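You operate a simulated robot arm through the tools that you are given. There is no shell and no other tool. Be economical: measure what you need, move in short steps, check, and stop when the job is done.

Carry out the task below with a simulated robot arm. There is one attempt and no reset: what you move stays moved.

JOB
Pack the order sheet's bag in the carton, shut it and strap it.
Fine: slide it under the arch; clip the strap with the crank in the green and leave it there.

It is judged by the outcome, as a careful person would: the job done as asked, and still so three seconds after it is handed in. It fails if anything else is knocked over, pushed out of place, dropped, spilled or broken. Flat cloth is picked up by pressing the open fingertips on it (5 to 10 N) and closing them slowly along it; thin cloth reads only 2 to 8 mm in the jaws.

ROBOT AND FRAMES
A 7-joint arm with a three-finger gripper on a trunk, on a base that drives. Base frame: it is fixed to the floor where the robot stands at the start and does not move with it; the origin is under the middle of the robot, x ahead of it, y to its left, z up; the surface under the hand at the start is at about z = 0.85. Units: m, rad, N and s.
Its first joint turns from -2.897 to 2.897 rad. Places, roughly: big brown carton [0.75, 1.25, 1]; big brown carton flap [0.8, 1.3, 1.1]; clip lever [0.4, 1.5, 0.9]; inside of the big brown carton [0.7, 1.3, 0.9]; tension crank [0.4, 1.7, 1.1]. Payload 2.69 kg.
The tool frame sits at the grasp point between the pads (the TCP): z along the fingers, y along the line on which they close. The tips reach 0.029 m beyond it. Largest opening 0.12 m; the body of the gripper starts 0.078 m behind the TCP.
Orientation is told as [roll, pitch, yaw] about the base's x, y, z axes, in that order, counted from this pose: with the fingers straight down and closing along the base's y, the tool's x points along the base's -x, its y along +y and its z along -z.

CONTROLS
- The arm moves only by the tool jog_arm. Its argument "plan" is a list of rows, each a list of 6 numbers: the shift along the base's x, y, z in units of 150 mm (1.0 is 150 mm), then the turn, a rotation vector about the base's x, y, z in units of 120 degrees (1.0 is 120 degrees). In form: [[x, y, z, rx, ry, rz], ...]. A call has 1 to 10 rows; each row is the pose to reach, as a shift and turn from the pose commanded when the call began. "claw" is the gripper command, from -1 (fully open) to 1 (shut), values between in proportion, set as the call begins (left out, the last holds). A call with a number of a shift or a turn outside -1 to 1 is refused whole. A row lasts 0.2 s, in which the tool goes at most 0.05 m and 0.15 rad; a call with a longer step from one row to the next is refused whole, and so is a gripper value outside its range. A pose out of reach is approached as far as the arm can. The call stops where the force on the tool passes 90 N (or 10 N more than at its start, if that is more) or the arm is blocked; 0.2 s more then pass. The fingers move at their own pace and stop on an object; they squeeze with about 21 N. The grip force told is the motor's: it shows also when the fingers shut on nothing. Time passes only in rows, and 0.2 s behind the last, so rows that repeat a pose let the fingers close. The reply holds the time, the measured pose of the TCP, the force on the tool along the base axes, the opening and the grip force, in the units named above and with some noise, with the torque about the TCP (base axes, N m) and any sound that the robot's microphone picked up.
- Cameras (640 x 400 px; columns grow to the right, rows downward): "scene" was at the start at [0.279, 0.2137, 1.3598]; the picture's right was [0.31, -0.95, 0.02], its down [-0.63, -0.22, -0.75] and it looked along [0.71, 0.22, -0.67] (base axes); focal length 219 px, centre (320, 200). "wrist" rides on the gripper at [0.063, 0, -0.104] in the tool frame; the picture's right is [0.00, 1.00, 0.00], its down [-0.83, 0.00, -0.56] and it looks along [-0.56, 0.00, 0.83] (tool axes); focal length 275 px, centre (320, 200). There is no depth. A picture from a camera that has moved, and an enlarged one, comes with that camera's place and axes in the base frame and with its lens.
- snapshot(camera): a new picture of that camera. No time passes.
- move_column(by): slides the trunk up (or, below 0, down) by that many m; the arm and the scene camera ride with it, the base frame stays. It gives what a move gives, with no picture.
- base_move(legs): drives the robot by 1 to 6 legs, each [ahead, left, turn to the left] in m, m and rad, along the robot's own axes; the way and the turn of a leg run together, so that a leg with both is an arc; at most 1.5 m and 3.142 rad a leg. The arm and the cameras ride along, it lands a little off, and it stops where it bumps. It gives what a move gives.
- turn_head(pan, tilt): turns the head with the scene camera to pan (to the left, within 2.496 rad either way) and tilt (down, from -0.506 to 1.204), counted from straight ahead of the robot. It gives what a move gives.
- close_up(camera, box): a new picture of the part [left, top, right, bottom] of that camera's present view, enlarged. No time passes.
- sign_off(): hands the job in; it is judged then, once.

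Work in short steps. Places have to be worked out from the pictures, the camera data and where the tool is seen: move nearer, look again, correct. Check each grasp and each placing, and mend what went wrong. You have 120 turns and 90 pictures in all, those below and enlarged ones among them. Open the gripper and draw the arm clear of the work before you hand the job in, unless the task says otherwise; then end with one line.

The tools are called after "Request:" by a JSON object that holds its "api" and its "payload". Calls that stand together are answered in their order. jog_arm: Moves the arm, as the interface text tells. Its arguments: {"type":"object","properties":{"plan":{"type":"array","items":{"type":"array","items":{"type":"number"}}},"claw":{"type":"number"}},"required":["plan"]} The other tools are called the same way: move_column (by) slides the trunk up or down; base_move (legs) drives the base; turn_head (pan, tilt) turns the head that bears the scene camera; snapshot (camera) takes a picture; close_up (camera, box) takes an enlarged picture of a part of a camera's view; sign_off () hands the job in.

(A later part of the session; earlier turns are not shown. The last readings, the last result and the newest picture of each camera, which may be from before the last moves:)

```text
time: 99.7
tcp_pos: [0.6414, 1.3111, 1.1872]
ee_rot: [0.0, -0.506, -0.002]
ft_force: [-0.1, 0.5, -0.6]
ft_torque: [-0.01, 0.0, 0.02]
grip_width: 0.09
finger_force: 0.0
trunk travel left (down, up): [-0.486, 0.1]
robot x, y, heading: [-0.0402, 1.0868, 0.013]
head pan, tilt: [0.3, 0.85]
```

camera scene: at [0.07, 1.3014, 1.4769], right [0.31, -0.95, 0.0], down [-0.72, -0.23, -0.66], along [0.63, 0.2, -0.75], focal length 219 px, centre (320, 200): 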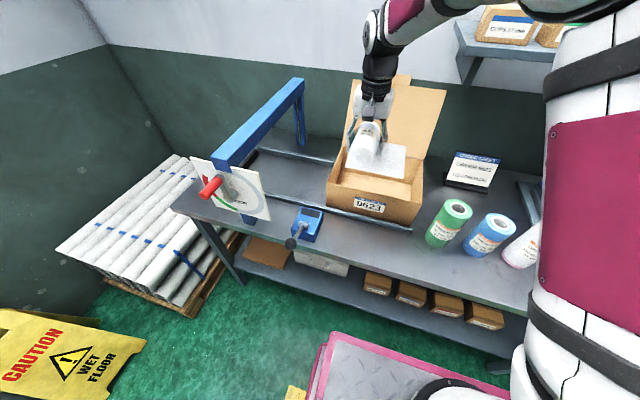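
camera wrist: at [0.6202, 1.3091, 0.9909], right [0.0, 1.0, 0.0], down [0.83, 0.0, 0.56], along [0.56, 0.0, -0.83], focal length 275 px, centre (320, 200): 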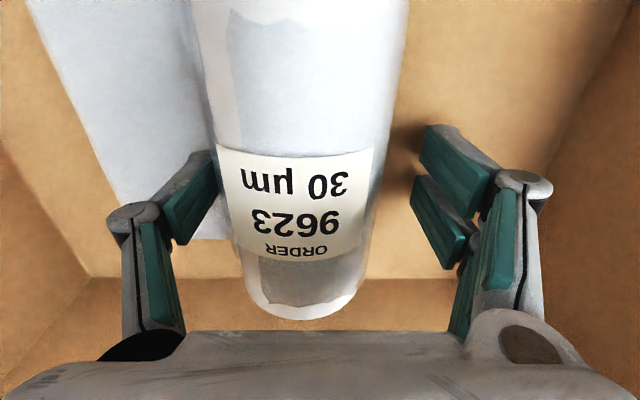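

I rise to z≈1.28 and move forward over the lid in two stages, checking with the camera in between.

Request:
{"api": "jog_arm", "payload": {"plan": [[0, 0, 0.3, 0, 0, 0], [0, 0, 0.6, 0, 0, 0], [0.3, 0, 0.65, 0, 0, 0], [0.6, 0, 0.65, 0, 0, 0], [0.9, 0, 0.65, 0, 0, 0], [0.9, 0, 0.65, 0, 0, 0]]}}

Request:
{"api": "turn_head", "payload": {"pan": 0.3, "tilt": 0.5}}

Request:
{"api": "snapshot", "payload": {"camera": "scene"}}

Request:
{"api": "snapshot", "payload": {"camera": "wrist"}}

```text
time: 101.1
tcp_pos: [0.7779, 1.3123, 1.2855]
ee_rot: [0.001, -0.506, 0.0]
ft_force: [0.0, 0.4, -0.4]
ft_torque: [0.02, 0.02, 0.01]
grip_width: 0.0902
finger_force: 0.0
trunk travel left (down, up): [-0.486, 0.1]
robot x, y, heading: [-0.0431, 1.088, 0.014]
head pan, tilt: [0.3, 0.85]
```

```text
time: 101.9
tcp_pos: [0.7769, 1.3115, 1.2859]
ee_rot: [-0.001, -0.504, -0.001]
ft_force: [-0.2, -0.3, -0.6]
ft_torque: [0.01, -0.03, 0.01]
grip_width: 0.0899
finger_force: 0.1
trunk travel left (down, up): [-0.486, 0.1]
robot x, y, heading: [-0.0403, 1.0883, 0.013]
head pan, tilt: [0.3, 0.499]
```

```text
32 pictures are left
camera scene: at [0.1829, 1.3064, 1.5069], right [0.31, -0.95, 0.0], down [-0.46, -0.15, -0.88], along [0.84, 0.27, -0.48], focal length 219 px, centre (320, 200)
```

scene: 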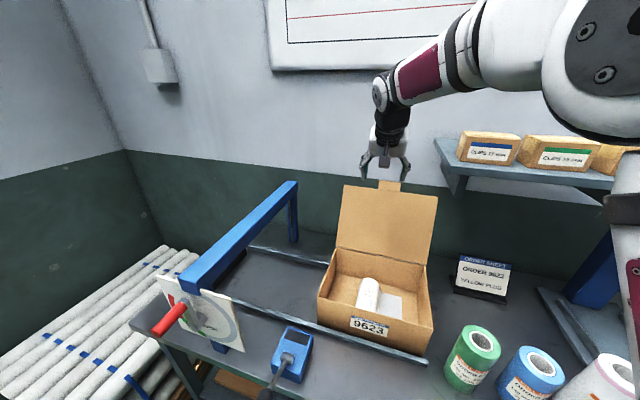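

```text
31 pictures are left
camera wrist: at [0.6721, 1.3112, 1.3452], right [0.0, 1.0, 0.0], down [0.46, 0.0, 0.89], along [0.89, 0.0, -0.46], focal length 275 px, centre (320, 200)
```

wrist: 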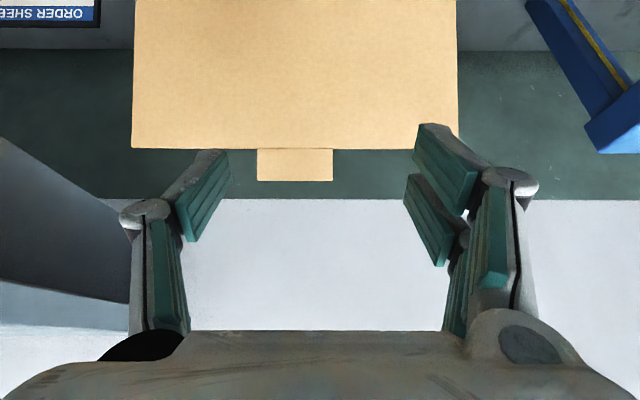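

Lid's top edge is at about (0.918, 1.16), tab top 1.19. I move on to x≈0.965 above it, then down behind.

Request:
{"api": "jog_arm", "payload": {"plan": [[0.3, 0, 0, 0, 0, 0], [0.6, 0, 0, 0, 0, 0], [0.9, 0, 0, 0, 0, 0], [1.0, 0, 0, 0, 0, 0], [1.0, 0, 0, 0, 0, 0]]}}

Request:
{"api": "jog_arm", "payload": {"plan": [[0.25, 0, 0, 0, 0, 0], [0.25, 0, -0.25, 0, 0, 0], [0.25, 0, -0.5, 0, 0, 0], [0.25, 0, -0.75, 0, 0, 0], [0.25, 0, -0.95, 0, 0, 0], [0.25, 0, -0.95, 0, 0, 0]]}}

Request:
{"api": "snapshot", "payload": {"camera": "scene"}}

```text
time: 103.1
tcp_pos: [0.9241, 1.3108, 1.2823]
ee_rot: [-0.001, -0.502, 0.0]
ft_force: [-0.4, 0.2, 0.1]
ft_torque: [0.0, 0.0, -0.02]
grip_width: 0.0901
finger_force: 0.0
out of reach, approached as far as the arm can: row 4
trunk travel left (down, up): [-0.486, 0.1]
robot x, y, heading: [-0.0406, 1.0847, 0.014]
head pan, tilt: [0.3, 0.499]
```

```text
time: 104.5
tcp_pos: [0.9693, 1.3112, 1.1431]
ee_rot: [-0.001, -0.502, -0.001]
ft_force: [0.9, -0.2, 0.2]
ft_torque: [0.0, 0.0, 0.01]
grip_width: 0.0899
finger_force: 0.0
out of reach, approached as far as the arm can: row 1, 2, 3, 5, 6
trunk travel left (down, up): [-0.486, 0.1]
robot x, y, heading: [-0.0418, 1.0868, 0.011]
head pan, tilt: [0.3, 0.499]
```

```text
30 pictures are left
camera scene: at [0.1829, 1.3064, 1.507], right [0.31, -0.95, 0.0], down [-0.46, -0.15, -0.88], along [0.84, 0.27, -0.48], focal length 219 px, centre (320, 200)
```

scene: 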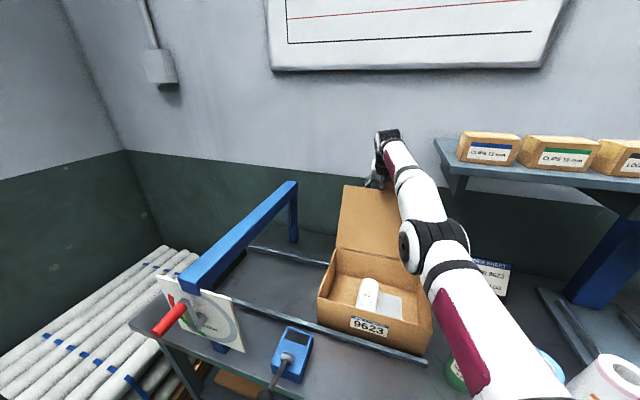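

The hand is behind the lid. I pull toward the robot slowly at constant height.

Request:
{"api": "jog_arm", "payload": {"plan": [[-0.15, 0, 0, 0, 0, 0], [-0.3, 0, 0, 0, 0, 0], [-0.45, 0, 0, 0, 0, 0], [-0.6, 0, 0, 0, 0, 0], [-0.75, 0, 0, 0, 0, 0], [-0.9, 0, 0, 0, 0, 0], [-1.0, 0, 0, 0, 0, 0]]}}

Request:
{"api": "snapshot", "payload": {"camera": "scene"}}

```text
time: 106.1
tcp_pos: [0.9477, 1.351, 1.1709]
ee_rot: [-0.001, -0.504, -0.002]
ft_force: [0.8, 0.1, 0.6]
ft_torque: [0.0, 0.01, -0.02]
grip_width: 0.0902
finger_force: 0.1
out of reach, approached as far as the arm can: row 1, 2, 3, 4, 5, 6, 7
trunk travel left (down, up): [-0.486, 0.1]
robot x, y, heading: [-0.0421, 1.0845, 0.011]
head pan, tilt: [0.3, 0.499]
```

```text
29 pictures are left
camera scene: at [0.1829, 1.3064, 1.5069], right [0.31, -0.95, 0.0], down [-0.46, -0.15, -0.88], along [0.84, 0.27, -0.48], focal length 219 px, centre (320, 200)
```

scene: 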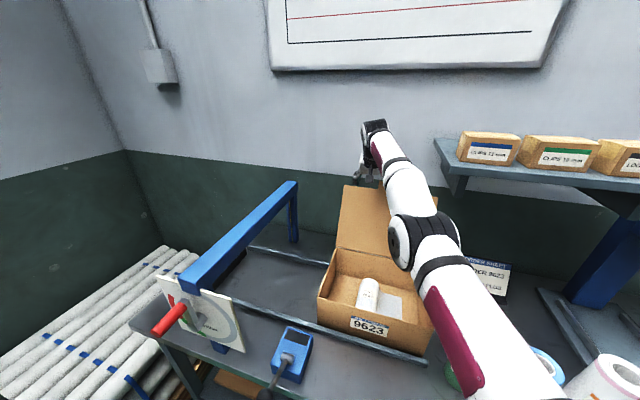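

The IK is stuck at its reach limit and drifted. I use the base instead: back 4 cm and see where the hand settles.

Request:
{"api": "base_move", "payload": {"legs": [[-0.03, 0, 0]]}}

Request:
{"api": "jog_arm", "payload": {"plan": [[0, 0, 0, 0, 0, 0], [0, 0, -0.05, 0, 0, 0], [0, 0, -0.05, 0, 0, 0]]}}

```text
time: 106.9
tcp_pos: [0.9169, 1.3512, 1.1705]
ee_rot: [0.0, -0.503, 0.0]
ft_force: [0.3, -1.1, 0.7]
ft_torque: [0.03, 0.02, 0.02]
grip_width: 0.0901
finger_force: 0.1
trunk travel left (down, up): [-0.486, 0.1]
robot x, y, heading: [-0.0668, 1.0868, 0.009]
head pan, tilt: [0.3, 0.499]
```

```text
time: 107.7
tcp_pos: [0.9189, 1.3523, 1.1634]
ee_rot: [-0.002, -0.499, 0.0]
ft_force: [0.4, 0.4, 0.5]
ft_torque: [0.0, 0.03, 0.06]
grip_width: 0.0903
finger_force: 0.0
trunk travel left (down, up): [-0.486, 0.1]
robot x, y, heading: [-0.0711, 1.0852, 0.015]
head pan, tilt: [0.3, 0.499]
```

Jogging works again. I lower 3.5 cm behind the lid, recentre in y, and then pull.

Request:
{"api": "jog_arm", "payload": {"plan": [[0.08, -0.1, 0, 0, 0, 0], [0.08, -0.2, -0.12, 0, 0, 0], [0.08, -0.3, -0.24, 0, 0, 0], [0.08, -0.3, -0.24, 0, 0, 0]]}}

Request:
{"api": "jog_arm", "payload": {"plan": [[-0.15, 0, 0, 0, 0, 0], [-0.3, 0, 0, 0, 0, 0], [-0.45, 0, 0, 0, 0, 0], [-0.6, 0, 0, 0, 0, 0], [-0.75, 0, 0, 0, 0, 0], [-0.9, 0, 0, 0, 0, 0]]}}

Request:
{"api": "snapshot", "payload": {"camera": "scene"}}

```text
time: 108.7
tcp_pos: [0.9346, 1.3133, 1.1473]
ee_rot: [0.011, -0.54, 0.001]
ft_force: [35.8, 29.3, 73.8]
ft_torque: [-4.0, 5.49, 0.06]
grip_width: 0.0888
finger_force: 0.1
trunk travel left (down, up): [-0.486, 0.1]
robot x, y, heading: [-0.0709, 1.0818, 0.011]
head pan, tilt: [0.3, 0.499]
```

```text
time: 109.1
tcp_pos: [0.924, 1.312, 1.1554]
ee_rot: [0.016, -0.557, -0.003]
ft_force: [5.6, 4.6, 14.3]
ft_torque: [-0.63, 1.02, 0.01]
grip_width: 0.0897
finger_force: 0.1
trunk travel left (down, up): [-0.486, 0.1]
robot x, y, heading: [-0.0748, 1.0849, 0.011]
head pan, tilt: [0.3, 0.499]
stopped in row 1: the force on the tool passed its limit at 100 N (the readings are from after the stop); the commanded pose is now the measured one
```

```text
28 pictures are left
camera scene: at [0.1529, 1.3065, 1.5065], right [0.31, -0.95, 0.0], down [-0.46, -0.15, -0.88], along [0.84, 0.27, -0.48], focal length 219 px, centre (320, 200)
```

scene: 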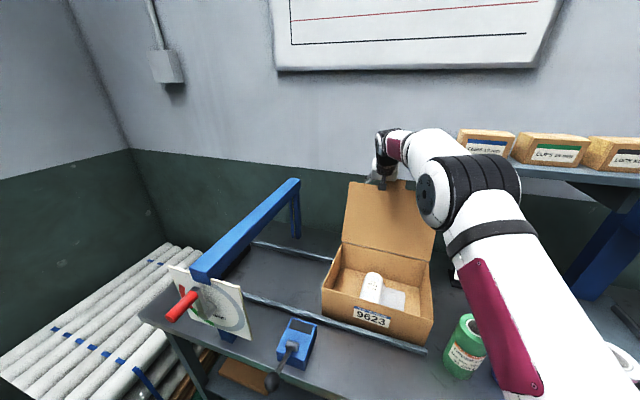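

The slanted fingers came down on top of the lid edge. I lift off, make the fingers steeper, and bring the base 9 cm closer so I can drop properly behind the lid.

Request:
{"api": "jog_arm", "payload": {"plan": [[0, 0, 0.25, 0, 0, 0], [0, 0, 0.5, 0, 0, 0], [-0.1, 0, 0.75, 0, 0.05, 0], [-0.2, 0, 0.85, -0.007, 0.1, 0], [-0.2, 0, 0.85, -0.007, 0.15, 0], [-0.2, 0, 0.85, -0.007, 0.15, 0]]}}

Request:
{"api": "base_move", "payload": {"legs": [[0.09, 0, -0.01]]}}

Request:
{"api": "snapshot", "payload": {"camera": "wrist"}}

```text
time: 110.5
tcp_pos: [0.8426, 1.2891, 1.2592]
ee_rot: [0.001, -0.234, 0.003]
ft_force: [0.0, -0.7, 0.2]
ft_torque: [0.03, -0.03, 0.03]
grip_width: 0.0901
finger_force: 0.0
out of reach, approached as far as the arm can: row 3, 4, 5, 6
trunk travel left (down, up): [-0.486, 0.1]
robot x, y, heading: [-0.073, 1.0859, 0.011]
head pan, tilt: [0.3, 0.499]
```

```text
time: 111.6
tcp_pos: [0.9342, 1.2825, 1.26]
ee_rot: [0.001, -0.234, -0.006]
ft_force: [1.1, -0.4, 0.4]
ft_torque: [-0.04, 0.01, 0.01]
grip_width: 0.0897
finger_force: 0.1
trunk travel left (down, up): [-0.486, 0.1]
robot x, y, heading: [0.0165, 1.0873, 0.002]
head pan, tilt: [0.3, 0.499]
```

```text
27 pictures are left
camera wrist: at [0.8485, 1.2817, 1.3459], right [0.0, 1.0, 0.0], down [0.68, 0.0, 0.73], along [0.73, 0.0, -0.68], focal length 275 px, centre (320, 200)
```

wrist: 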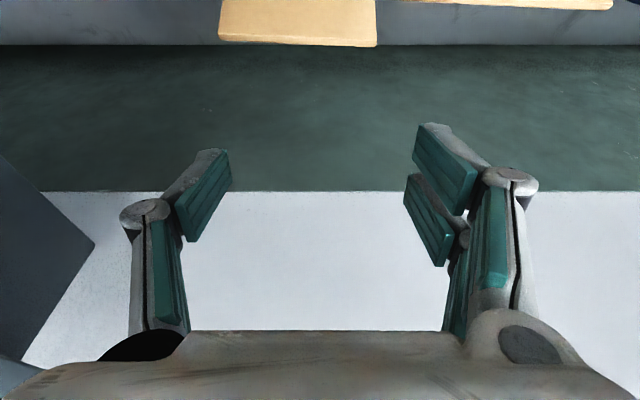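

The wall is at x≈1.0 and the lid's top at ≈0.90, leaving a 10 cm gap. I go to x≈0.955 and lower behind the lid, with the wrist steep.

Request:
{"api": "jog_arm", "payload": {"plan": [[0.12, 0.02, 0, 0, 0, 0], [0.12, 0.02, -0.25, 0, 0, 0], [0.12, 0.02, -0.5, 0, 0, 0], [0.12, 0.02, -0.75, 0, 0, 0], [0.12, 0.02, -1.0, 0, 0, 0], [0.12, 0.02, -1.0, 0, 0, 0]]}}

Request:
{"api": "close_up", "payload": {"camera": "scene", "box": [270, 60, 470, 260]}}

```text
time: 113.0
tcp_pos: [0.9518, 1.2841, 1.109]
ee_rot: [-0.001, -0.233, -0.006]
ft_force: [-0.1, 0.2, 0.6]
ft_torque: [-0.01, -0.01, -0.03]
grip_width: 0.0901
finger_force: 0.1
out of reach, approached as far as the arm can: row 1, 2
trunk travel left (down, up): [-0.486, 0.1]
robot x, y, heading: [0.0183, 1.0866, 0.004]
head pan, tilt: [0.3, 0.499]
```

```text
2.00 times, centred on (370, 160) of scene
camera zoom: at [0.2442, 1.3049, 1.5069], right [0.3, -0.95, 0.0], down [-0.46, -0.14, -0.88], along [0.84, 0.26, -0.48], focal length 438 px, centre (220, 280)
```

zoom: 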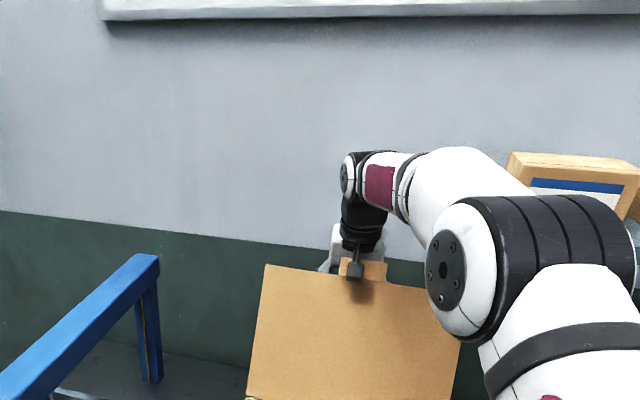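

I'm behind the lid; the wrist camera just overlaps the tab height, so I raise 4 cm and then pull back.

Request:
{"api": "jog_arm", "payload": {"plan": [[0, 0, 0.15, 0, 0, 0], [0, 0, 0.27, 0, 0, 0], [-0.15, 0, 0.27, 0, 0, 0], [-0.3, 0, 0.29, 0, 0, 0], [-0.45, 0, 0.3, 0, 0, 0], [-0.6, 0, 0.3, 0, 0, 0], [-0.75, 0, 0.3, 0, 0, 0], [-0.9, 0, 0.28, 0, 0, 0], [-1.0, 0, 0.26, 0, 0, 0]]}}

Request:
{"api": "close_up", "payload": {"camera": "scene", "box": [270, 60, 470, 260]}}

```text
time: 115.0
tcp_pos: [0.8038, 1.2865, 1.1627]
ee_rot: [0.011, -0.259, -0.013]
ft_force: [5.9, 12.3, 83.5]
ft_torque: [-3.13, 1.31, -5.07]
grip_width: 0.0899
finger_force: 0.0
trunk travel left (down, up): [-0.486, 0.1]
robot x, y, heading: [0.0147, 1.085, 0.007]
head pan, tilt: [0.3, 0.499]
```

```text
2.00 times, centred on (370, 160) of scene
camera zoom: at [0.241, 1.3049, 1.5079], right [0.3, -0.95, 0.0], down [-0.46, -0.14, -0.88], along [0.84, 0.26, -0.48], focal length 438 px, centre (220, 280)
```

zoom: 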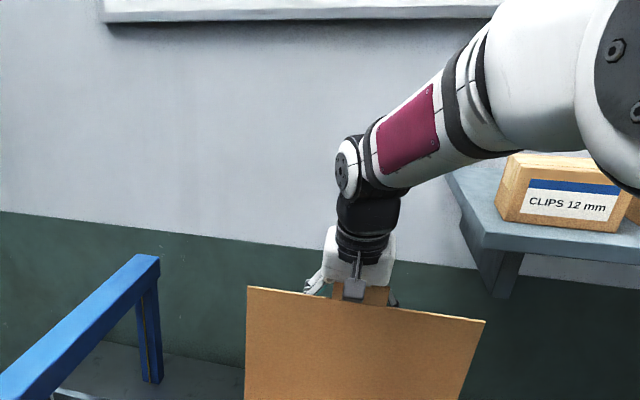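

The lid is about vertical, but its tab presses under the palm (83 N). I rise 3 cm while keeping the fingers behind, then pull on.

Request:
{"api": "jog_arm", "payload": {"plan": [[0, 0, 0.08, 0, 0, 0], [0, 0, 0.16, 0, 0, 0], [0, 0, 0.2, 0, 0, 0], [-0.15, 0, 0.2, 0, 0, 0], [-0.3, 0, 0.2, 0, 0, 0], [-0.45, 0, 0.18, 0, 0, 0], [-0.6, 0, 0.12, 0, 0, 0], [-0.75, 0, 0.05, 0, 0, 0]]}}

Request:
{"api": "close_up", "payload": {"camera": "scene", "box": [270, 60, 470, 260]}}

```text
time: 116.8
tcp_pos: [0.6893, 1.2842, 1.1553]
ee_rot: [-0.001, -0.234, -0.007]
ft_force: [0.8, -1.3, -0.4]
ft_torque: [0.01, 0.06, 0.03]
grip_width: 0.0897
finger_force: 0.1
trunk travel left (down, up): [-0.486, 0.1]
robot x, y, heading: [0.0155, 1.09, 0.002]
head pan, tilt: [0.3, 0.499]
```

```text
2.00 times, centred on (370, 160) of scene
camera zoom: at [0.2444, 1.3049, 1.5069], right [0.3, -0.95, 0.0], down [-0.46, -0.14, -0.88], along [0.84, 0.26, -0.48], focal length 438 px, centre (220, 280)
```

zoom: 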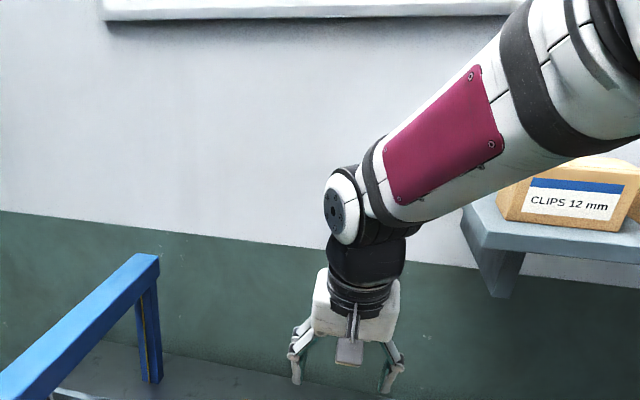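

The lid has gone over. I look down to see its present state.

Request:
{"api": "turn_head", "payload": {"pan": 0.3, "tilt": 0.9}}

Request:
{"api": "snapshot", "payload": {"camera": "scene"}}

```text
time: 117.7
tcp_pos: [0.6897, 1.2842, 1.1559]
ee_rot: [-0.001, -0.233, -0.004]
ft_force: [-0.2, 0.6, 0.0]
ft_torque: [0.0, 0.0, -0.01]
grip_width: 0.0901
finger_force: 0.0
trunk travel left (down, up): [-0.486, 0.1]
robot x, y, heading: [0.0203, 1.0897, 0.005]
head pan, tilt: [0.3, 0.901]
```

```text
23 pictures are left
camera scene: at [0.2294, 1.3003, 1.4731], right [0.3, -0.95, 0.0], down [-0.75, -0.23, -0.62], along [0.59, 0.19, -0.78], focal length 219 px, centre (320, 200)
```

scene: 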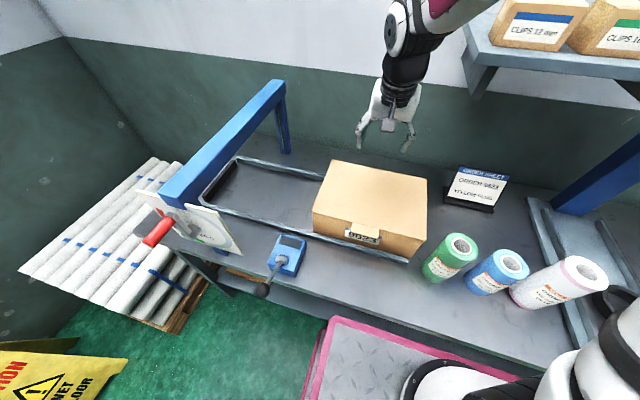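

The carton is shut with its tab over the front. Next I push it left along the rails to the stop under the arch (y≈1.69). I back 13 cm, level the hand and begin yawing 90° so two spread fingertips can push the right face squarely.

Request:
{"api": "base_move", "payload": {"legs": [[-0.13, 0, 0]]}}

Request:
{"api": "jog_arm", "payload": {"plan": [[0.1, -0.25, 0.1, 0, 0.055, 0], [0.2, -0.5, 0.1, 0, 0.111, 0], [0.3, -0.75, 0.1, 0, 0.111, 0], [0.4, -1.0, 0.1, 0, 0.111, 0], [0.4, -1.0, 0.1, 0, 0.111, 0]], "claw": -0.8}}

Request:
{"api": "jog_arm", "payload": {"plan": [[0.05, -0.1, 0, 0, 0, 0.07], [0.1, -0.2, 0, 0, 0, 0.14], [0.15, -0.3, 0, 0, 0, 0.21], [0.2, -0.4, 0, 0, 0, 0.28], [0.25, -0.5, 0, 0, 0, 0.35], [0.3, -0.55, 0, 0, 0, 0.42], [0.35, -0.55, 0, 0, 0, 0.49], [0.4, -0.55, 0, 0, 0, 0.56], [0.45, -0.55, 0, 0, 0, 0.63], [0.5, -0.55, 0, 0, 0, 0.7]]}}

```text
time: 119.0
tcp_pos: [0.5595, 1.286, 1.1553]
ee_rot: [0.001, -0.235, -0.004]
ft_force: [-0.4, 0.1, 0.4]
ft_torque: [-0.02, -0.01, -0.01]
grip_width: 0.0898
finger_force: 0.1
trunk travel left (down, up): [-0.486, 0.1]
robot x, y, heading: [-0.1093, 1.0848, 0.001]
head pan, tilt: [0.3, 0.901]
```

```text
time: 120.2
tcp_pos: [0.6199, 1.1355, 1.1707]
ee_rot: [-0.001, -0.003, -0.004]
ft_force: [0.7, 0.0, -0.9]
ft_torque: [0.0, 0.03, -0.02]
grip_width: 0.108
finger_force: 0.1
trunk travel left (down, up): [-0.486, 0.1]
robot x, y, heading: [-0.1084, 1.0864, 0.005]
head pan, tilt: [0.3, 0.901]
```

```text
time: 122.4
tcp_pos: [0.685, 1.0495, 1.1709]
ee_rot: [0.004, 0.0, 1.461]
ft_force: [-80.8, -13.3, -11.9]
ft_torque: [2.16, -12.66, -0.46]
grip_width: 0.1079
finger_force: 0.1
trunk travel left (down, up): [-0.486, 0.1]
robot x, y, heading: [-0.1148, 1.0881, 0.003]
head pan, tilt: [0.3, 0.901]
```

The hand meets something at +x (−81 N) — likely the shelf edge. I back off toward the robot at once.

Request:
{"api": "jog_arm", "payload": {"plan": [[-0.2, 0, 0, 0, 0, 0.0], [-0.5, 0.0, 0, 0, 0, 0.0], [-0.5, 0, 0, 0, 0, 0.05], [-0.5, 0, 0, 0, 0, 0.05]]}}

Request:
{"api": "turn_head", "payload": {"pan": 0.0, "tilt": 0.6}}

Request:
{"api": "snapshot", "payload": {"camera": "scene"}}

```text
time: 123.4
tcp_pos: [0.6198, 1.0534, 1.1708]
ee_rot: [-0.001, -0.001, 1.569]
ft_force: [0.1, -0.2, 0.4]
ft_torque: [0.01, -0.03, 0.03]
grip_width: 0.1078
finger_force: 0.1
trunk travel left (down, up): [-0.486, 0.1]
robot x, y, heading: [-0.1137, 1.0812, 0.005]
head pan, tilt: [0.3, 0.901]
```

```text
time: 124.2
tcp_pos: [0.6196, 1.0541, 1.1688]
ee_rot: [-0.001, -0.001, 1.566]
ft_force: [-0.1, -0.6, -0.4]
ft_torque: [-0.02, 0.0, 0.01]
grip_width: 0.108
finger_force: 0.0
trunk travel left (down, up): [-0.486, 0.1]
robot x, y, heading: [-0.1117, 1.0867, 0.006]
head pan, tilt: [0.0, 0.6]
```

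```text
22 pictures are left
camera scene: at [0.1158, 1.2778, 1.4978], right [0.0, -1.0, 0.0], down [-0.57, 0.0, -0.82], along [0.82, 0.0, -0.57], focal length 219 px, centre (320, 200)
```

scene: 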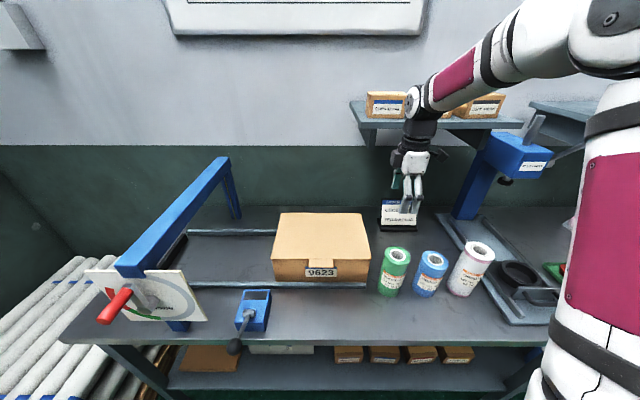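

Boxes on the shelf are undisturbed; the wrist had met the shelf's front edge. I narrow the fingers, and descend at x≈0.65, between shelf front and green roll, beside the carton's right face.

Request:
{"api": "jog_arm", "payload": {"plan": [[0.2, 0.05, -0.1, 0, 0, 0], [0.2, 0.05, -0.4, 0, 0, 0], [0.2, 0.05, -0.7, 0, 0, 0], [0.2, 0.05, -1.0, 0, 0, 0], [0.2, 0.05, -1.0, 0, 0, 0]], "claw": 0.0}}

Request:
{"api": "close_up", "payload": {"camera": "scene", "box": [250, 170, 470, 310]}}

```text
time: 125.4
tcp_pos: [0.649, 1.0612, 1.019]
ee_rot: [0.0, -0.001, 1.567]
ft_force: [0.2, -0.4, 0.3]
ft_torque: [0.0, -0.02, -0.01]
grip_width: 0.0599
finger_force: 0.0
trunk travel left (down, up): [-0.486, 0.1]
robot x, y, heading: [-0.111, 1.0843, 0.005]
head pan, tilt: [0.0, 0.6]
```

```text
2.86 times, centred on (360, 240) of scene
camera zoom: at [0.1158, 1.2778, 1.4979], right [0.0, -1.0, 0.0], down [-0.56, 0.0, -0.83], along [0.83, 0.0, -0.56], focal length 625 px, centre (206, 86)
```

zoom: 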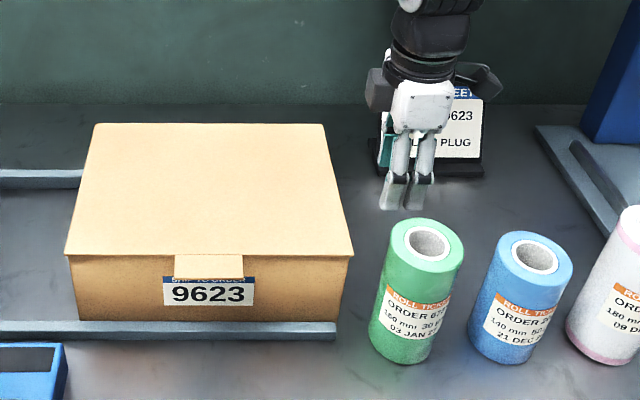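

Clear of everything. I go down to z≈0.915 beside the carton, then drive the base left so the fingers push it along the rails.

Request:
{"api": "jog_arm", "payload": {"plan": [[0.05, 0, -0.25, 0, 0, 0], [0.12, 0, -0.5, 0, 0, 0], [0.2, 0, -0.68, 0, 0, 0], [0.2, 0.05, -0.68, 0, 0, 0]]}}

Request:
{"api": "base_move", "payload": {"legs": [[0, 0.2, 0]]}}

Request:
{"api": "snapshot", "payload": {"camera": "scene"}}

```text
time: 126.4
tcp_pos: [0.6801, 1.0671, 0.9178]
ee_rot: [-0.002, -0.001, 1.568]
ft_force: [-0.2, 0.7, -0.3]
ft_torque: [0.03, 0.02, 0.0]
grip_width: 0.0599
finger_force: 0.0
trunk travel left (down, up): [-0.486, 0.1]
robot x, y, heading: [-0.1088, 1.0813, 0.004]
head pan, tilt: [0.0, 0.6]
```

```text
time: 128.0
tcp_pos: [0.6798, 1.2663, 0.9187]
ee_rot: [-0.002, 0.0, 1.564]
ft_force: [0.1, -0.2, -0.9]
ft_torque: [0.0, -0.01, 0.01]
grip_width: 0.0602
finger_force: 0.0
trunk travel left (down, up): [-0.486, 0.1]
robot x, y, heading: [-0.1133, 1.2875, -0.003]
head pan, tilt: [0.0, 0.6]
```

```text
20 pictures are left
camera scene: at [0.1163, 1.4776, 1.4979], right [0.0, -1.0, 0.0], down [-0.56, 0.0, -0.83], along [0.83, 0.0, -0.56], focal length 219 px, centre (320, 200)
```

scene: 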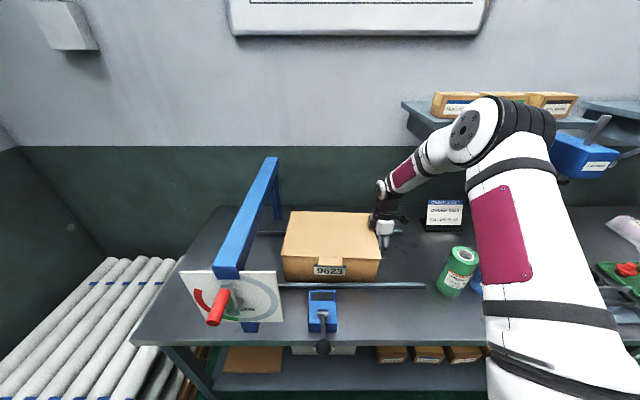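

The carton slides nicely. Another 0.2 m by base, then I finish with slow jogging to the stop.

Request:
{"api": "base_move", "payload": {"legs": [[0, 0.2, 0]]}}

Request:
{"api": "jog_arm", "payload": {"plan": [[0, 0.08, 0, 0, 0, 0], [0, 0.16, 0, 0, 0, 0], [0, 0.24, 0, 0, 0, 0], [0, 0.32, 0, 0, 0, 0], [0, 0.4, 0, 0, 0, 0], [0, 0.48, 0, 0, 0, 0], [0, 0.56, 0, 0, 0, 0]]}}

Request:
{"api": "turn_head", "payload": {"pan": 0.1, "tilt": 0.75}}

Request:
{"api": "snapshot", "payload": {"camera": "scene"}}

```text
time: 129.6
tcp_pos: [0.68, 1.4653, 0.9181]
ee_rot: [-0.002, -0.001, 1.565]
ft_force: [0.8, -0.3, 0.3]
ft_torque: [0.0, -0.02, -0.04]
grip_width: 0.0599
finger_force: 0.0
trunk travel left (down, up): [-0.486, 0.1]
robot x, y, heading: [-0.1105, 1.4843, 0.002]
head pan, tilt: [0.0, 0.6]
```

```text
time: 130.8
tcp_pos: [0.6863, 1.4964, 0.9211]
ee_rot: [-0.011, 0.02, 1.544]
ft_force: [2.8, -12.3, 0.5]
ft_torque: [0.88, 0.27, 0.3]
grip_width: 0.0597
finger_force: 0.0
trunk travel left (down, up): [-0.486, 0.1]
robot x, y, heading: [-0.1109, 1.4878, 0.0]
head pan, tilt: [0.0, 0.6]
stopped in row 5: the force on the tool passed its limit at 96 N (the readings are from after the stop); the commanded pose is now the measured one
```

```text
time: 131.4
tcp_pos: [0.6857, 1.4979, 0.9225]
ee_rot: [-0.011, 0.019, 1.545]
ft_force: [6.3, -24.6, 5.7]
ft_torque: [1.64, 0.68, 0.58]
grip_width: 0.0597
finger_force: 0.1
trunk travel left (down, up): [-0.486, 0.1]
robot x, y, heading: [-0.1093, 1.4852, -0.006]
head pan, tilt: [0.099, 0.75]
```

```text
19 pictures are left
camera scene: at [0.1109, 1.6825, 1.4852], right [0.1, -1.0, 0.0], down [-0.68, -0.07, -0.73], along [0.73, 0.07, -0.68], focal length 219 px, centre (320, 200)
```

scene: 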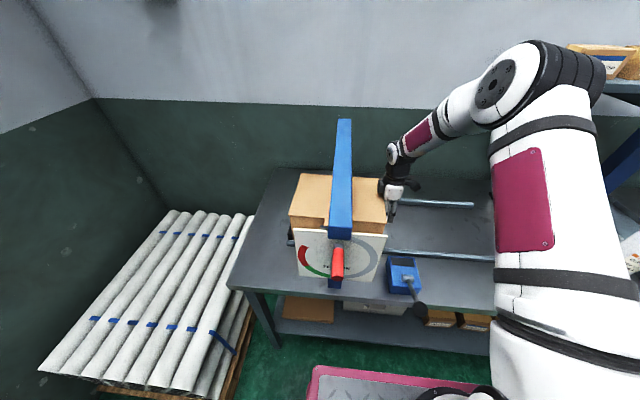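

The carton has met the stop and sits centred under the arch. I withdraw the hand right and up, then look at the dial and clip lever.

Request:
{"api": "jog_arm", "payload": {"plan": [[0, -0.15, 0, 0, 0, 0], [0, -0.4, 0.05, 0, 0, 0], [0, -0.4, 0.35, 0, 0, 0], [-0.2, -0.4, 0.6, 0, 0, 0], [-0.45, -0.4, 0.75, 0, 0, 0], [-0.75, -0.4, 0.8, 0, 0, 0], [-1.0, -0.4, 0.85, 0, 0, 0]]}}

Request:
{"api": "base_move", "payload": {"legs": [[-0.3, 0, 0]]}}

Request:
{"api": "turn_head", "payload": {"pan": 0.0, "tilt": 0.5}}

Request:
{"api": "snapshot", "payload": {"camera": "scene"}}

Request:
{"api": "close_up", "payload": {"camera": "scene", "box": [260, 150, 420, 250]}}

```text
time: 133.1
tcp_pos: [0.5359, 1.4406, 1.0479]
ee_rot: [-0.012, 0.019, 1.544]
ft_force: [1.0, 0.2, -1.0]
ft_torque: [0.02, 0.05, 0.06]
grip_width: 0.06
finger_force: 0.0
trunk travel left (down, up): [-0.486, 0.1]
robot x, y, heading: [-0.1103, 1.484, -0.001]
head pan, tilt: [0.099, 0.75]
```

```text
time: 135.1
tcp_pos: [0.2321, 1.4401, 1.0482]
ee_rot: [-0.011, 0.018, 1.546]
ft_force: [0.5, 0.5, -0.4]
ft_torque: [-0.02, 0.01, -0.02]
grip_width: 0.0601
finger_force: 0.1
trunk travel left (down, up): [-0.486, 0.1]
robot x, y, heading: [-0.4126, 1.4847, 0.0]
head pan, tilt: [0.099, 0.75]
```

```text
time: 135.9
tcp_pos: [0.2331, 1.441, 1.0483]
ee_rot: [-0.01, 0.017, 1.547]
ft_force: [-0.6, 0.5, -0.6]
ft_torque: [0.01, 0.0, -0.01]
grip_width: 0.0602
finger_force: 0.0
trunk travel left (down, up): [-0.486, 0.1]
robot x, y, heading: [-0.4149, 1.4875, 0.003]
head pan, tilt: [0.0, 0.499]
```

```text
18 pictures are left
camera scene: at [-0.1843, 1.6759, 1.5069], right [0.0, -1.0, 0.0], down [-0.48, 0.0, -0.88], along [0.88, 0.0, -0.48], focal length 219 px, centre (320, 200)
```

scene: 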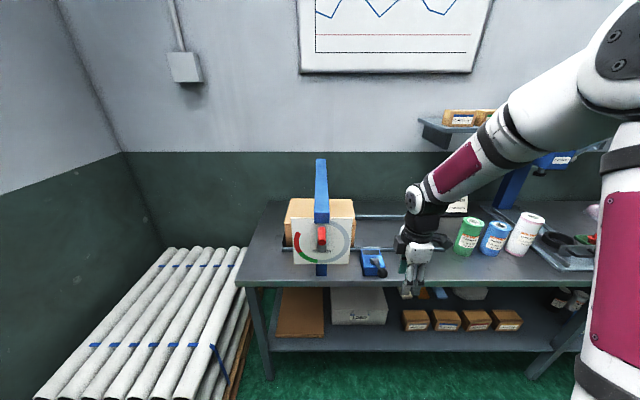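

```text
4.00 times, centred on (340, 200) of scene
camera zoom: at [-0.1843, 1.6759, 1.5069], right [0.0, -1.0, 0.0], down [-0.48, 0.0, -0.88], along [0.88, 0.0, -0.48], focal length 876 px, centre (240, 200)
```

zoom: 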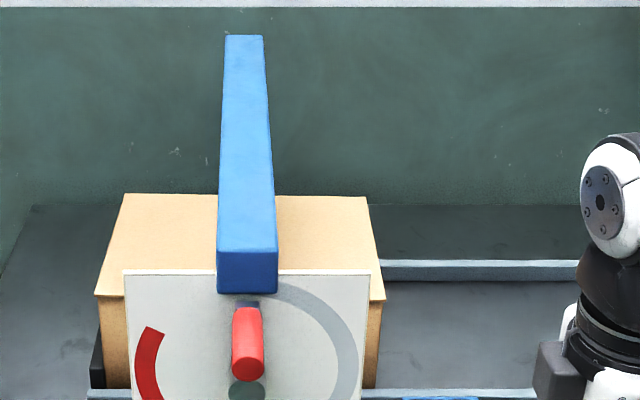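

I zoom on the dial and clip device below.

Request:
{"api": "close_up", "payload": {"camera": "scene", "box": [275, 200, 403, 280]}}

```text
5.00 times, centred on (339, 240) of scene
camera zoom: at [-0.1843, 1.6759, 1.5069], right [0.0, -1.0, 0.0], down [-0.48, 0.0, -0.88], along [0.88, 0.0, -0.48], focal length 1094 px, centre (225, 0)
```

zoom: 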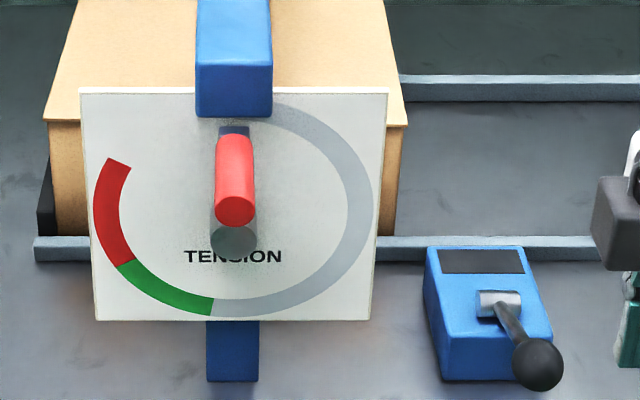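

Dial centre ≈ (0.40, 1.671, 1.025); the handle axis is at z≈1.09, x 0.32–0.39, crank radius ≈0.065. Green spans ~189°–238° clockwise from top, so I aim for ~212°. I back 10 cm and turn the hand to point forward (+x), jaws closing along z.

Request:
{"api": "base_move", "payload": {"legs": [[-0.12, 0, 0]]}}

Request:
{"api": "jog_arm", "payload": {"plan": [[0, 0, 0.03, 0, -0.07, 0], [0.05, 0.1, 0.06, 0, -0.14, 0], [0.1, 0.2, 0.1, 0, -0.21, 0], [0.15, 0.3, 0.15, 0, -0.28, 0], [0.2, 0.4, 0.2, 0, -0.35, 0], [0.25, 0.5, 0.25, 0, -0.42, 0], [0.3, 0.6, 0.28, 0, -0.49, 0], [0.35, 0.7, 0.28, 0, -0.56, 0], [0.4, 0.8, 0.28, 0, -0.63, 0], [0.45, 0.9, 0.28, 0, -0.7, 0]]}}

```text
time: 137.1
tcp_pos: [0.1152, 1.4405, 1.0486]
ee_rot: [-0.012, 0.016, 1.546]
ft_force: [0.1, 0.2, 0.4]
ft_torque: [-0.03, -0.01, -0.02]
grip_width: 0.0603
finger_force: 0.0
trunk travel left (down, up): [-0.486, 0.1]
robot x, y, heading: [-0.5356, 1.4837, 0.004]
head pan, tilt: [0.0, 0.499]
```

```text
time: 139.3
tcp_pos: [0.1806, 1.5751, 1.0907]
ee_rot: [-1.479, -0.023, 1.55]
ft_force: [-0.3, -0.6, -0.2]
ft_torque: [0.02, -0.01, 0.04]
grip_width: 0.0601
finger_force: 0.0
out of reach, approached as far as the arm can: row 8, 9
trunk travel left (down, up): [-0.486, 0.1]
robot x, y, heading: [-0.5339, 1.4855, -0.003]
head pan, tilt: [0.0, 0.499]
```

Nearly horizontal. I finish the turn and line up with the handle at y 1.670, z 1.09, staying short of it in x.

Request:
{"api": "jog_arm", "payload": {"plan": [[0.1, 0.2, 0, 0, -0.02, 0], [0.2, 0.4, 0, 0, -0.043, 0.0], [0.3, 0.6, 0, 0, -0.043, 0.0], [0.35, 0.633, 0, 0, -0.043, 0], [0.35, 0.633, 0, 0, -0.043, 0]], "claw": -0.1}}

Request:
{"api": "snapshot", "payload": {"camera": "wrist"}}

Request:
{"api": "close_up", "payload": {"camera": "scene", "box": [240, 160, 420, 280]}}

```text
time: 140.5
tcp_pos: [0.2324, 1.6708, 1.0903]
ee_rot: [-1.569, -0.025, 1.554]
ft_force: [-1.2, 0.0, 0.0]
ft_torque: [0.04, 0.02, -0.03]
grip_width: 0.0661
finger_force: 0.1
trunk travel left (down, up): [-0.486, 0.1]
robot x, y, heading: [-0.533, 1.4843, -0.005]
head pan, tilt: [0.0, 0.499]
```

```text
15 pictures are left
camera wrist: at [0.1281, 1.6098, 1.0886], right [0.0, 0.02, -1.0], down [-0.54, 0.84, 0.02], along [0.84, 0.54, 0.01], focal length 275 px, centre (320, 200)
```

wrist: 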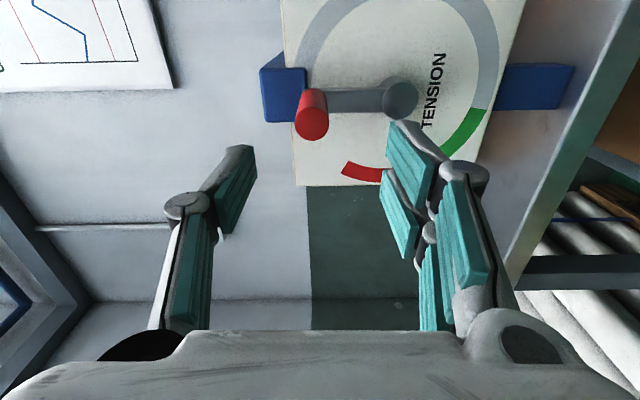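

```text
3.33 times, centred on (330, 220) of scene
camera zoom: at [-0.3038, 1.6761, 1.5069], right [0.0, -1.0, 0.0], down [-0.48, 0.0, -0.88], along [0.88, 0.0, -0.48], focal length 730 px, centre (287, 133)
```

zoom: 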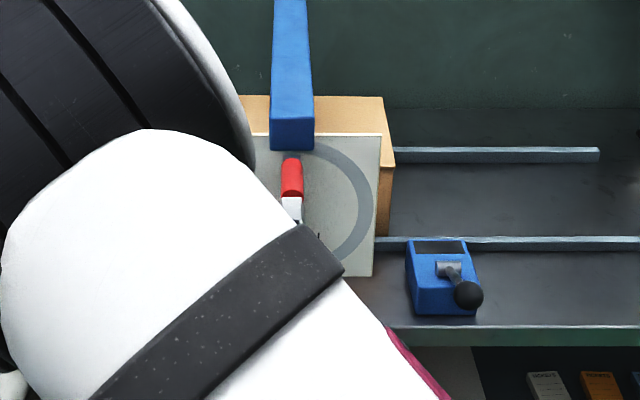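

Handle sits at (y 1.666, z 1.093), hub at z≈1.022 (radius 0.071). I advance to straddle the handle and close on it.

Request:
{"api": "jog_arm", "payload": {"plan": [[0.2, -0.03, 0.01, 0, 0, 0], [0.4, -0.03, 0.02, 0, 0, 0], [0.6, -0.03, 0.02, 0, 0, 0], [0.68, -0.03, 0.02, 0, 0, 0], [0.68, -0.03, 0.02, 0, 0, 0]]}}

Request:
{"api": "jog_arm", "payload": {"plan": [[0, 0, 0, 0, 0, 0], [0, 0, 0, 0, 0, 0], [0, 0, 0, 0, 0, 0]], "claw": 0.9}}

```text
time: 141.7
tcp_pos: [0.3362, 1.6659, 1.0933]
ee_rot: [-1.567, -0.022, 1.553]
ft_force: [-0.6, 0.3, 0.9]
ft_torque: [0.05, 0.01, -0.01]
grip_width: 0.0661
finger_force: 0.0
trunk travel left (down, up): [-0.486, 0.1]
robot x, y, heading: [-0.5327, 1.4843, -0.001]
head pan, tilt: [0.0, 0.499]
```

```text
time: 142.5
tcp_pos: [0.335, 1.667, 1.0967]
ee_rot: [-1.572, -0.026, 1.553]
ft_force: [2.0, 3.5, 10.7]
ft_torque: [0.53, -1.06, 0.23]
grip_width: 0.0221
finger_force: 44.8
trunk travel left (down, up): [-0.486, 0.1]
robot x, y, heading: [-0.5336, 1.4858, -0.005]
head pan, tilt: [0.0, 0.499]
```

Handle gripped (22 mm). I turn clockwise a first 60° in fine steps and check.

Request:
{"api": "jog_arm", "payload": {"plan": [[0, -0.063, -0.004, 0, 0, 0], [0, -0.124, -0.016, 0, 0, 0], [0, -0.184, -0.037, 0, 0, 0], [0, -0.24, -0.064, 0, 0, 0], [0, -0.292, -0.099, 0, 0, 0], [0, -0.339, -0.141, 0, 0, 0], [0, -0.381, -0.188, 0, 0, 0], [0, -0.416, -0.24, 0, 0, 0]]}}

Request:
{"api": "snapshot", "payload": {"camera": "wrist"}}

```text
time: 144.3
tcp_pos: [0.3359, 1.6067, 1.0579]
ee_rot: [-1.566, -0.022, 1.56]
ft_force: [2.8, 5.5, -3.2]
ft_torque: [-0.04, -0.06, 6.48]
grip_width: 0.0212
finger_force: 45.0
trunk travel left (down, up): [-0.486, 0.1]
robot x, y, heading: [-0.5367, 1.4827, -0.001]
head pan, tilt: [0.0, 0.499]
```

```text
13 pictures are left
camera wrist: at [0.2304, 1.5445, 1.0555], right [-0.01, 0.02, -1.0], down [-0.55, 0.84, 0.02], along [0.84, 0.55, 0.01], focal length 275 px, centre (320, 200)
```

wrist: 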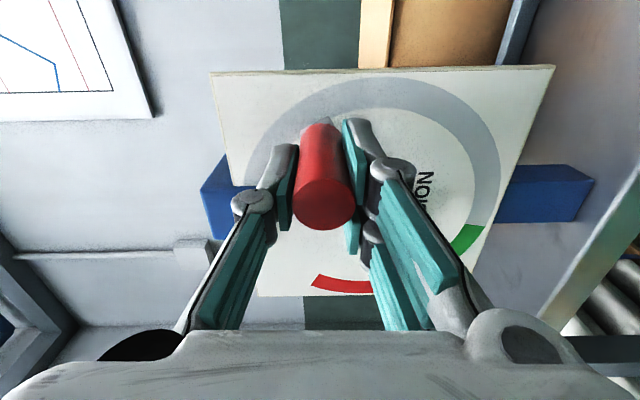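

The handle follows the hand. I continue from 60° to 180°.

Request:
{"api": "jog_arm", "payload": {"plan": [[0, -0.048, -0.116, 0, 0, 0], [0, -0.064, -0.24, 0, 0, 0], [0, -0.048, -0.364, 0, 0, 0], [0, 0, -0.48, 0, 0, 0], [0, 0.077, -0.579, 0, 0, 0], [0, 0.176, -0.656, 0, 0, 0], [0, 0.292, -0.704, 0, 0, 0], [0, 0.416, -0.72, 0, 0, 0], [0, 0.416, -0.72, 0, 0, 0]]}}

Request:
{"api": "snapshot", "payload": {"camera": "wrist"}}

```text
time: 146.3
tcp_pos: [0.3363, 1.6632, 0.9467]
ee_rot: [-1.558, -0.022, 1.548]
ft_force: [2.9, -9.9, -14.5]
ft_torque: [0.25, 0.36, -1.17]
grip_width: 0.024
finger_force: 45.4
trunk travel left (down, up): [-0.486, 0.1]
robot x, y, heading: [-0.5332, 1.4839, 0.001]
head pan, tilt: [0.0, 0.499]
```

```text
12 pictures are left
camera wrist: at [0.2304, 1.6034, 0.9461], right [-0.01, 0.02, -1.0], down [-0.54, 0.84, 0.02], along [0.84, 0.54, 0.0], focal length 275 px, centre (320, 200)
```

wrist: 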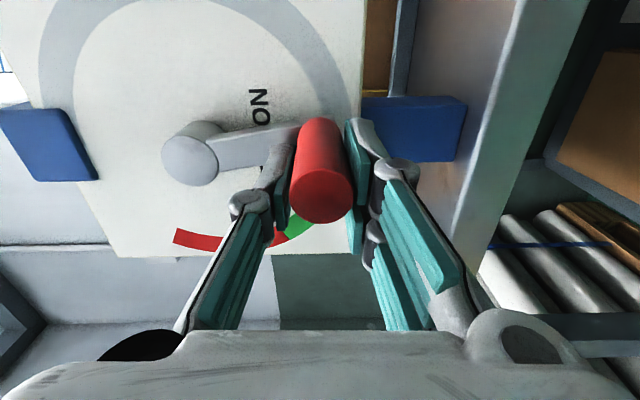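

At 180°, the crank arm points straight down. I turn 32° further to the middle of the green.

Request:
{"api": "jog_arm", "payload": {"plan": [[0, 0.042, 0.002, 0, 0, 0], [0, 0.083, 0.007, 0, 0, 0], [0, 0.124, 0.016, 0, 0, 0], [0, 0.164, 0.029, 0, 0, 0], [0, 0.21, 0.049, 0, 0, 0], [0, 0.254, 0.073, 0, 0, 0], [0, 0.254, 0.073, 0, 0, 0]]}}

Request:
{"api": "snapshot", "payload": {"camera": "wrist"}}

```text
time: 147.9
tcp_pos: [0.3361, 1.7047, 0.963]
ee_rot: [-1.572, -0.026, 1.555]
ft_force: [-0.5, 0.4, -0.2]
ft_torque: [0.03, 0.01, 0.03]
grip_width: 0.0059
finger_force: 0.0
trunk travel left (down, up): [-0.486, 0.1]
robot x, y, heading: [-0.5333, 1.4858, -0.001]
head pan, tilt: [0.0, 0.499]
```

```text
11 pictures are left
camera wrist: at [0.2309, 1.6433, 0.9606], right [0.0, 0.02, -1.0], down [-0.54, 0.84, 0.02], along [0.84, 0.54, 0.01], focal length 275 px, centre (320, 200)
```

wrist: 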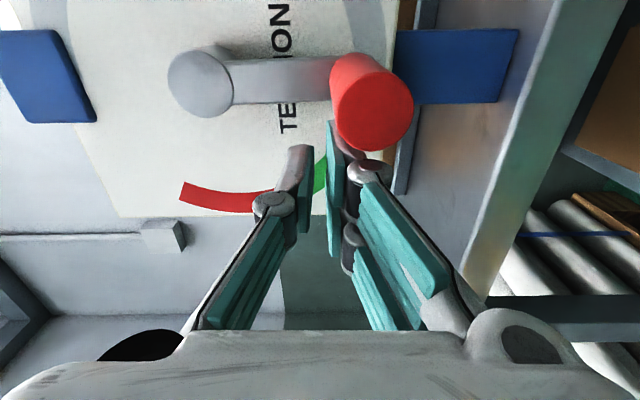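

The handle slipped out at ~181°; the crank stayed there. I back off, go round to its −y side with closed jaws, ready to push it the last 30°.

Request:
{"api": "jog_arm", "payload": {"plan": [[-0.2, 0, 0, 0, 0, 0], [-0.4, 0, 0, 0, 0, 0], [-0.4, -0.3, -0.05, 0, 0, 0], [-0.4, -0.53, -0.1, 0, 0, 0], [-0.2, -0.53, -0.1, 0, 0, 0], [0, -0.53, -0.1, 0, 0, 0], [0, -0.53, -0.1, 0, 0, 0]], "claw": 1}}

Request:
{"api": "jog_arm", "payload": {"plan": [[0, 0.08, 0, 0, 0, 0], [0, 0.14, 0.0, 0, 0, 0], [0, 0.2, 0.01, 0, 0, 0], [0, 0.25, 0.02, 0, 0, 0], [0, 0.3, 0.04, 0, 0, 0], [0, 0.34, 0.06, 0, 0, 0], [0, 0.34, 0.06, 0, 0, 0]]}}

Request:
{"api": "snapshot", "payload": {"camera": "wrist"}}

```text
time: 149.5
tcp_pos: [0.3369, 1.6264, 0.9454]
ee_rot: [-1.568, -0.026, 1.554]
ft_force: [0.2, 0.8, -0.8]
ft_torque: [0.06, 0.0, -0.01]
grip_width: 0.0002
finger_force: 21.2
trunk travel left (down, up): [-0.486, 0.1]
robot x, y, heading: [-0.5344, 1.4831, -0.004]
head pan, tilt: [0.0, 0.499]
```

```text
time: 151.1
tcp_pos: [0.336, 1.6763, 0.956]
ee_rot: [-1.569, -0.024, 1.554]
ft_force: [0.1, -4.5, -0.1]
ft_torque: [0.01, 0.05, 0.06]
grip_width: 0.0001
finger_force: 20.4
trunk travel left (down, up): [-0.486, 0.1]
robot x, y, heading: [-0.534, 1.4906, -0.006]
head pan, tilt: [0.0, 0.499]
```

```text
10 pictures are left
camera wrist: at [0.2306, 1.615, 0.9534], right [0.0, 0.02, -1.0], down [-0.54, 0.84, 0.02], along [0.84, 0.54, 0.01], focal length 275 px, centre (320, 200)
```

wrist: 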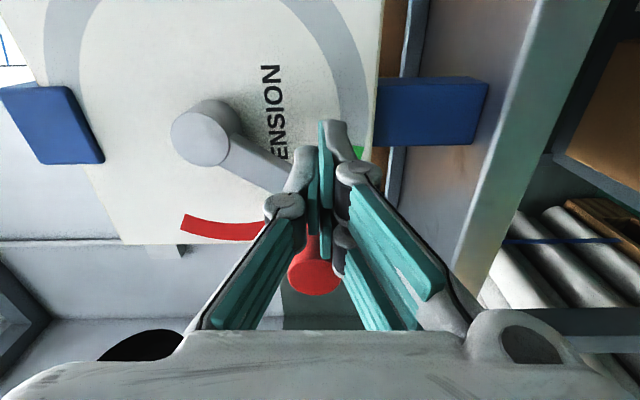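

The crank now reads about 212–214°. I back away without touching it and check the dial from the head camera.

Request:
{"api": "jog_arm", "payload": {"plan": [[0, -0.1, 0, 0, 0, 0], [0, -0.25, 0, 0, 0, 0], [-0.3, -0.25, 0, 0, 0, 0], [-0.6, -0.3, 0, 0, 0, 0], [-0.8, -0.55, 0, 0, 0, 0], [-0.8, -0.85, 0, 0, 0, 0], [-0.8, -1.0, 0, 0, 0, 0]]}}

Request:
{"api": "turn_head", "payload": {"pan": 0.0, "tilt": 0.5}}

Request:
{"api": "close_up", "payload": {"camera": "scene", "box": [280, 180, 400, 260]}}

```text
time: 152.7
tcp_pos: [0.2161, 1.5268, 0.9545]
ee_rot: [-1.566, -0.026, 1.553]
ft_force: [-0.4, 0.0, 1.0]
ft_torque: [-0.03, 0.0, 0.0]
grip_width: 0.0
finger_force: 21.9
trunk travel left (down, up): [-0.486, 0.1]
robot x, y, heading: [-0.5347, 1.4833, 0.0]
head pan, tilt: [0.0, 0.499]
```

```text
time: 153.3
tcp_pos: [0.2154, 1.5262, 0.9541]
ee_rot: [-1.567, -0.024, 1.553]
ft_force: [-0.1, 0.3, 0.0]
ft_torque: [-0.04, 0.01, -0.03]
grip_width: 0.0
finger_force: 20.9
trunk travel left (down, up): [-0.486, 0.1]
robot x, y, heading: [-0.5378, 1.4837, 0.001]
head pan, tilt: [0.0, 0.499]
```

```text
5.00 times, centred on (340, 220) of scene
camera zoom: at [-0.3038, 1.676, 1.5069], right [0.0, -1.0, 0.0], down [-0.48, 0.0, -0.88], along [0.88, 0.0, -0.48], focal length 1094 px, centre (220, 100)
```

zoom: 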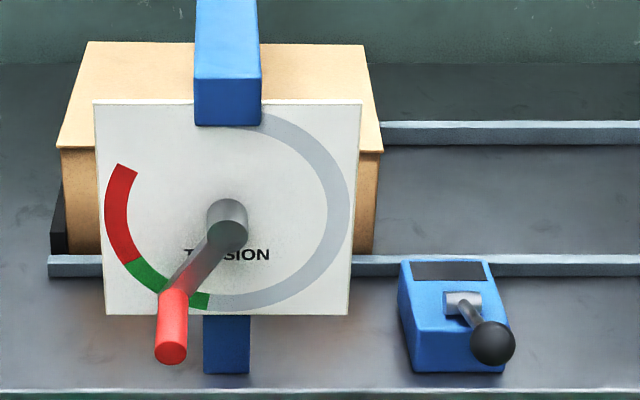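

The crank stands in the middle of the green (~215°). The clip lever's ball is at about (0.331, 1.471, 0.953), pivoting at (0.433, 0.909): it wants pressing down. I place the closed fingers above the ball.

Request:
{"api": "jog_arm", "payload": {"plan": [[0, -0.1, 0.25, 0, 0, 0], [0, -0.3, 0.48, 0, 0, 0], [0.2, -0.367, 0.48, 0, 0, 0], [0.45, -0.367, 0.48, 0, 0, 0], [0.65, -0.367, 0.48, 0, 0, 0], [0.65, -0.367, 0.48, 0, 0, 0]]}}

Request:
{"api": "close_up", "payload": {"camera": "scene", "box": [280, 180, 400, 260]}}

```text
time: 154.7
tcp_pos: [0.3153, 1.4712, 1.0264]
ee_rot: [-1.569, -0.024, 1.553]
ft_force: [0.4, -0.8, 0.7]
ft_torque: [-0.03, 0.0, 0.01]
grip_width: 0.0
finger_force: 21.0
trunk travel left (down, up): [-0.486, 0.1]
robot x, y, heading: [-0.5344, 1.489, 0.0]
head pan, tilt: [0.0, 0.499]
```

```text
5.00 times, centred on (340, 220) of scene
camera zoom: at [-0.3038, 1.676, 1.5069], right [0.0, -1.0, 0.0], down [-0.48, 0.0, -0.88], along [0.88, 0.0, -0.48], focal length 1094 px, centre (220, 100)
```

zoom: 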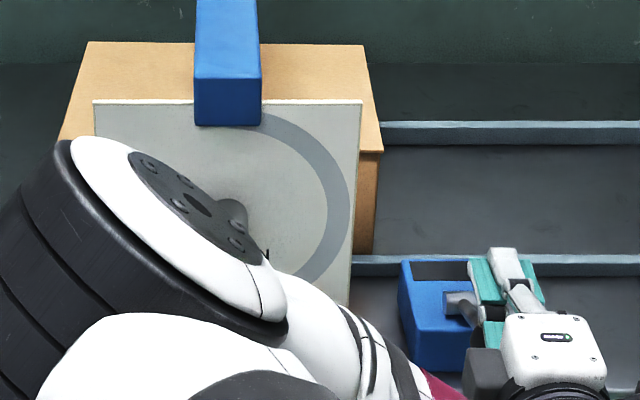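

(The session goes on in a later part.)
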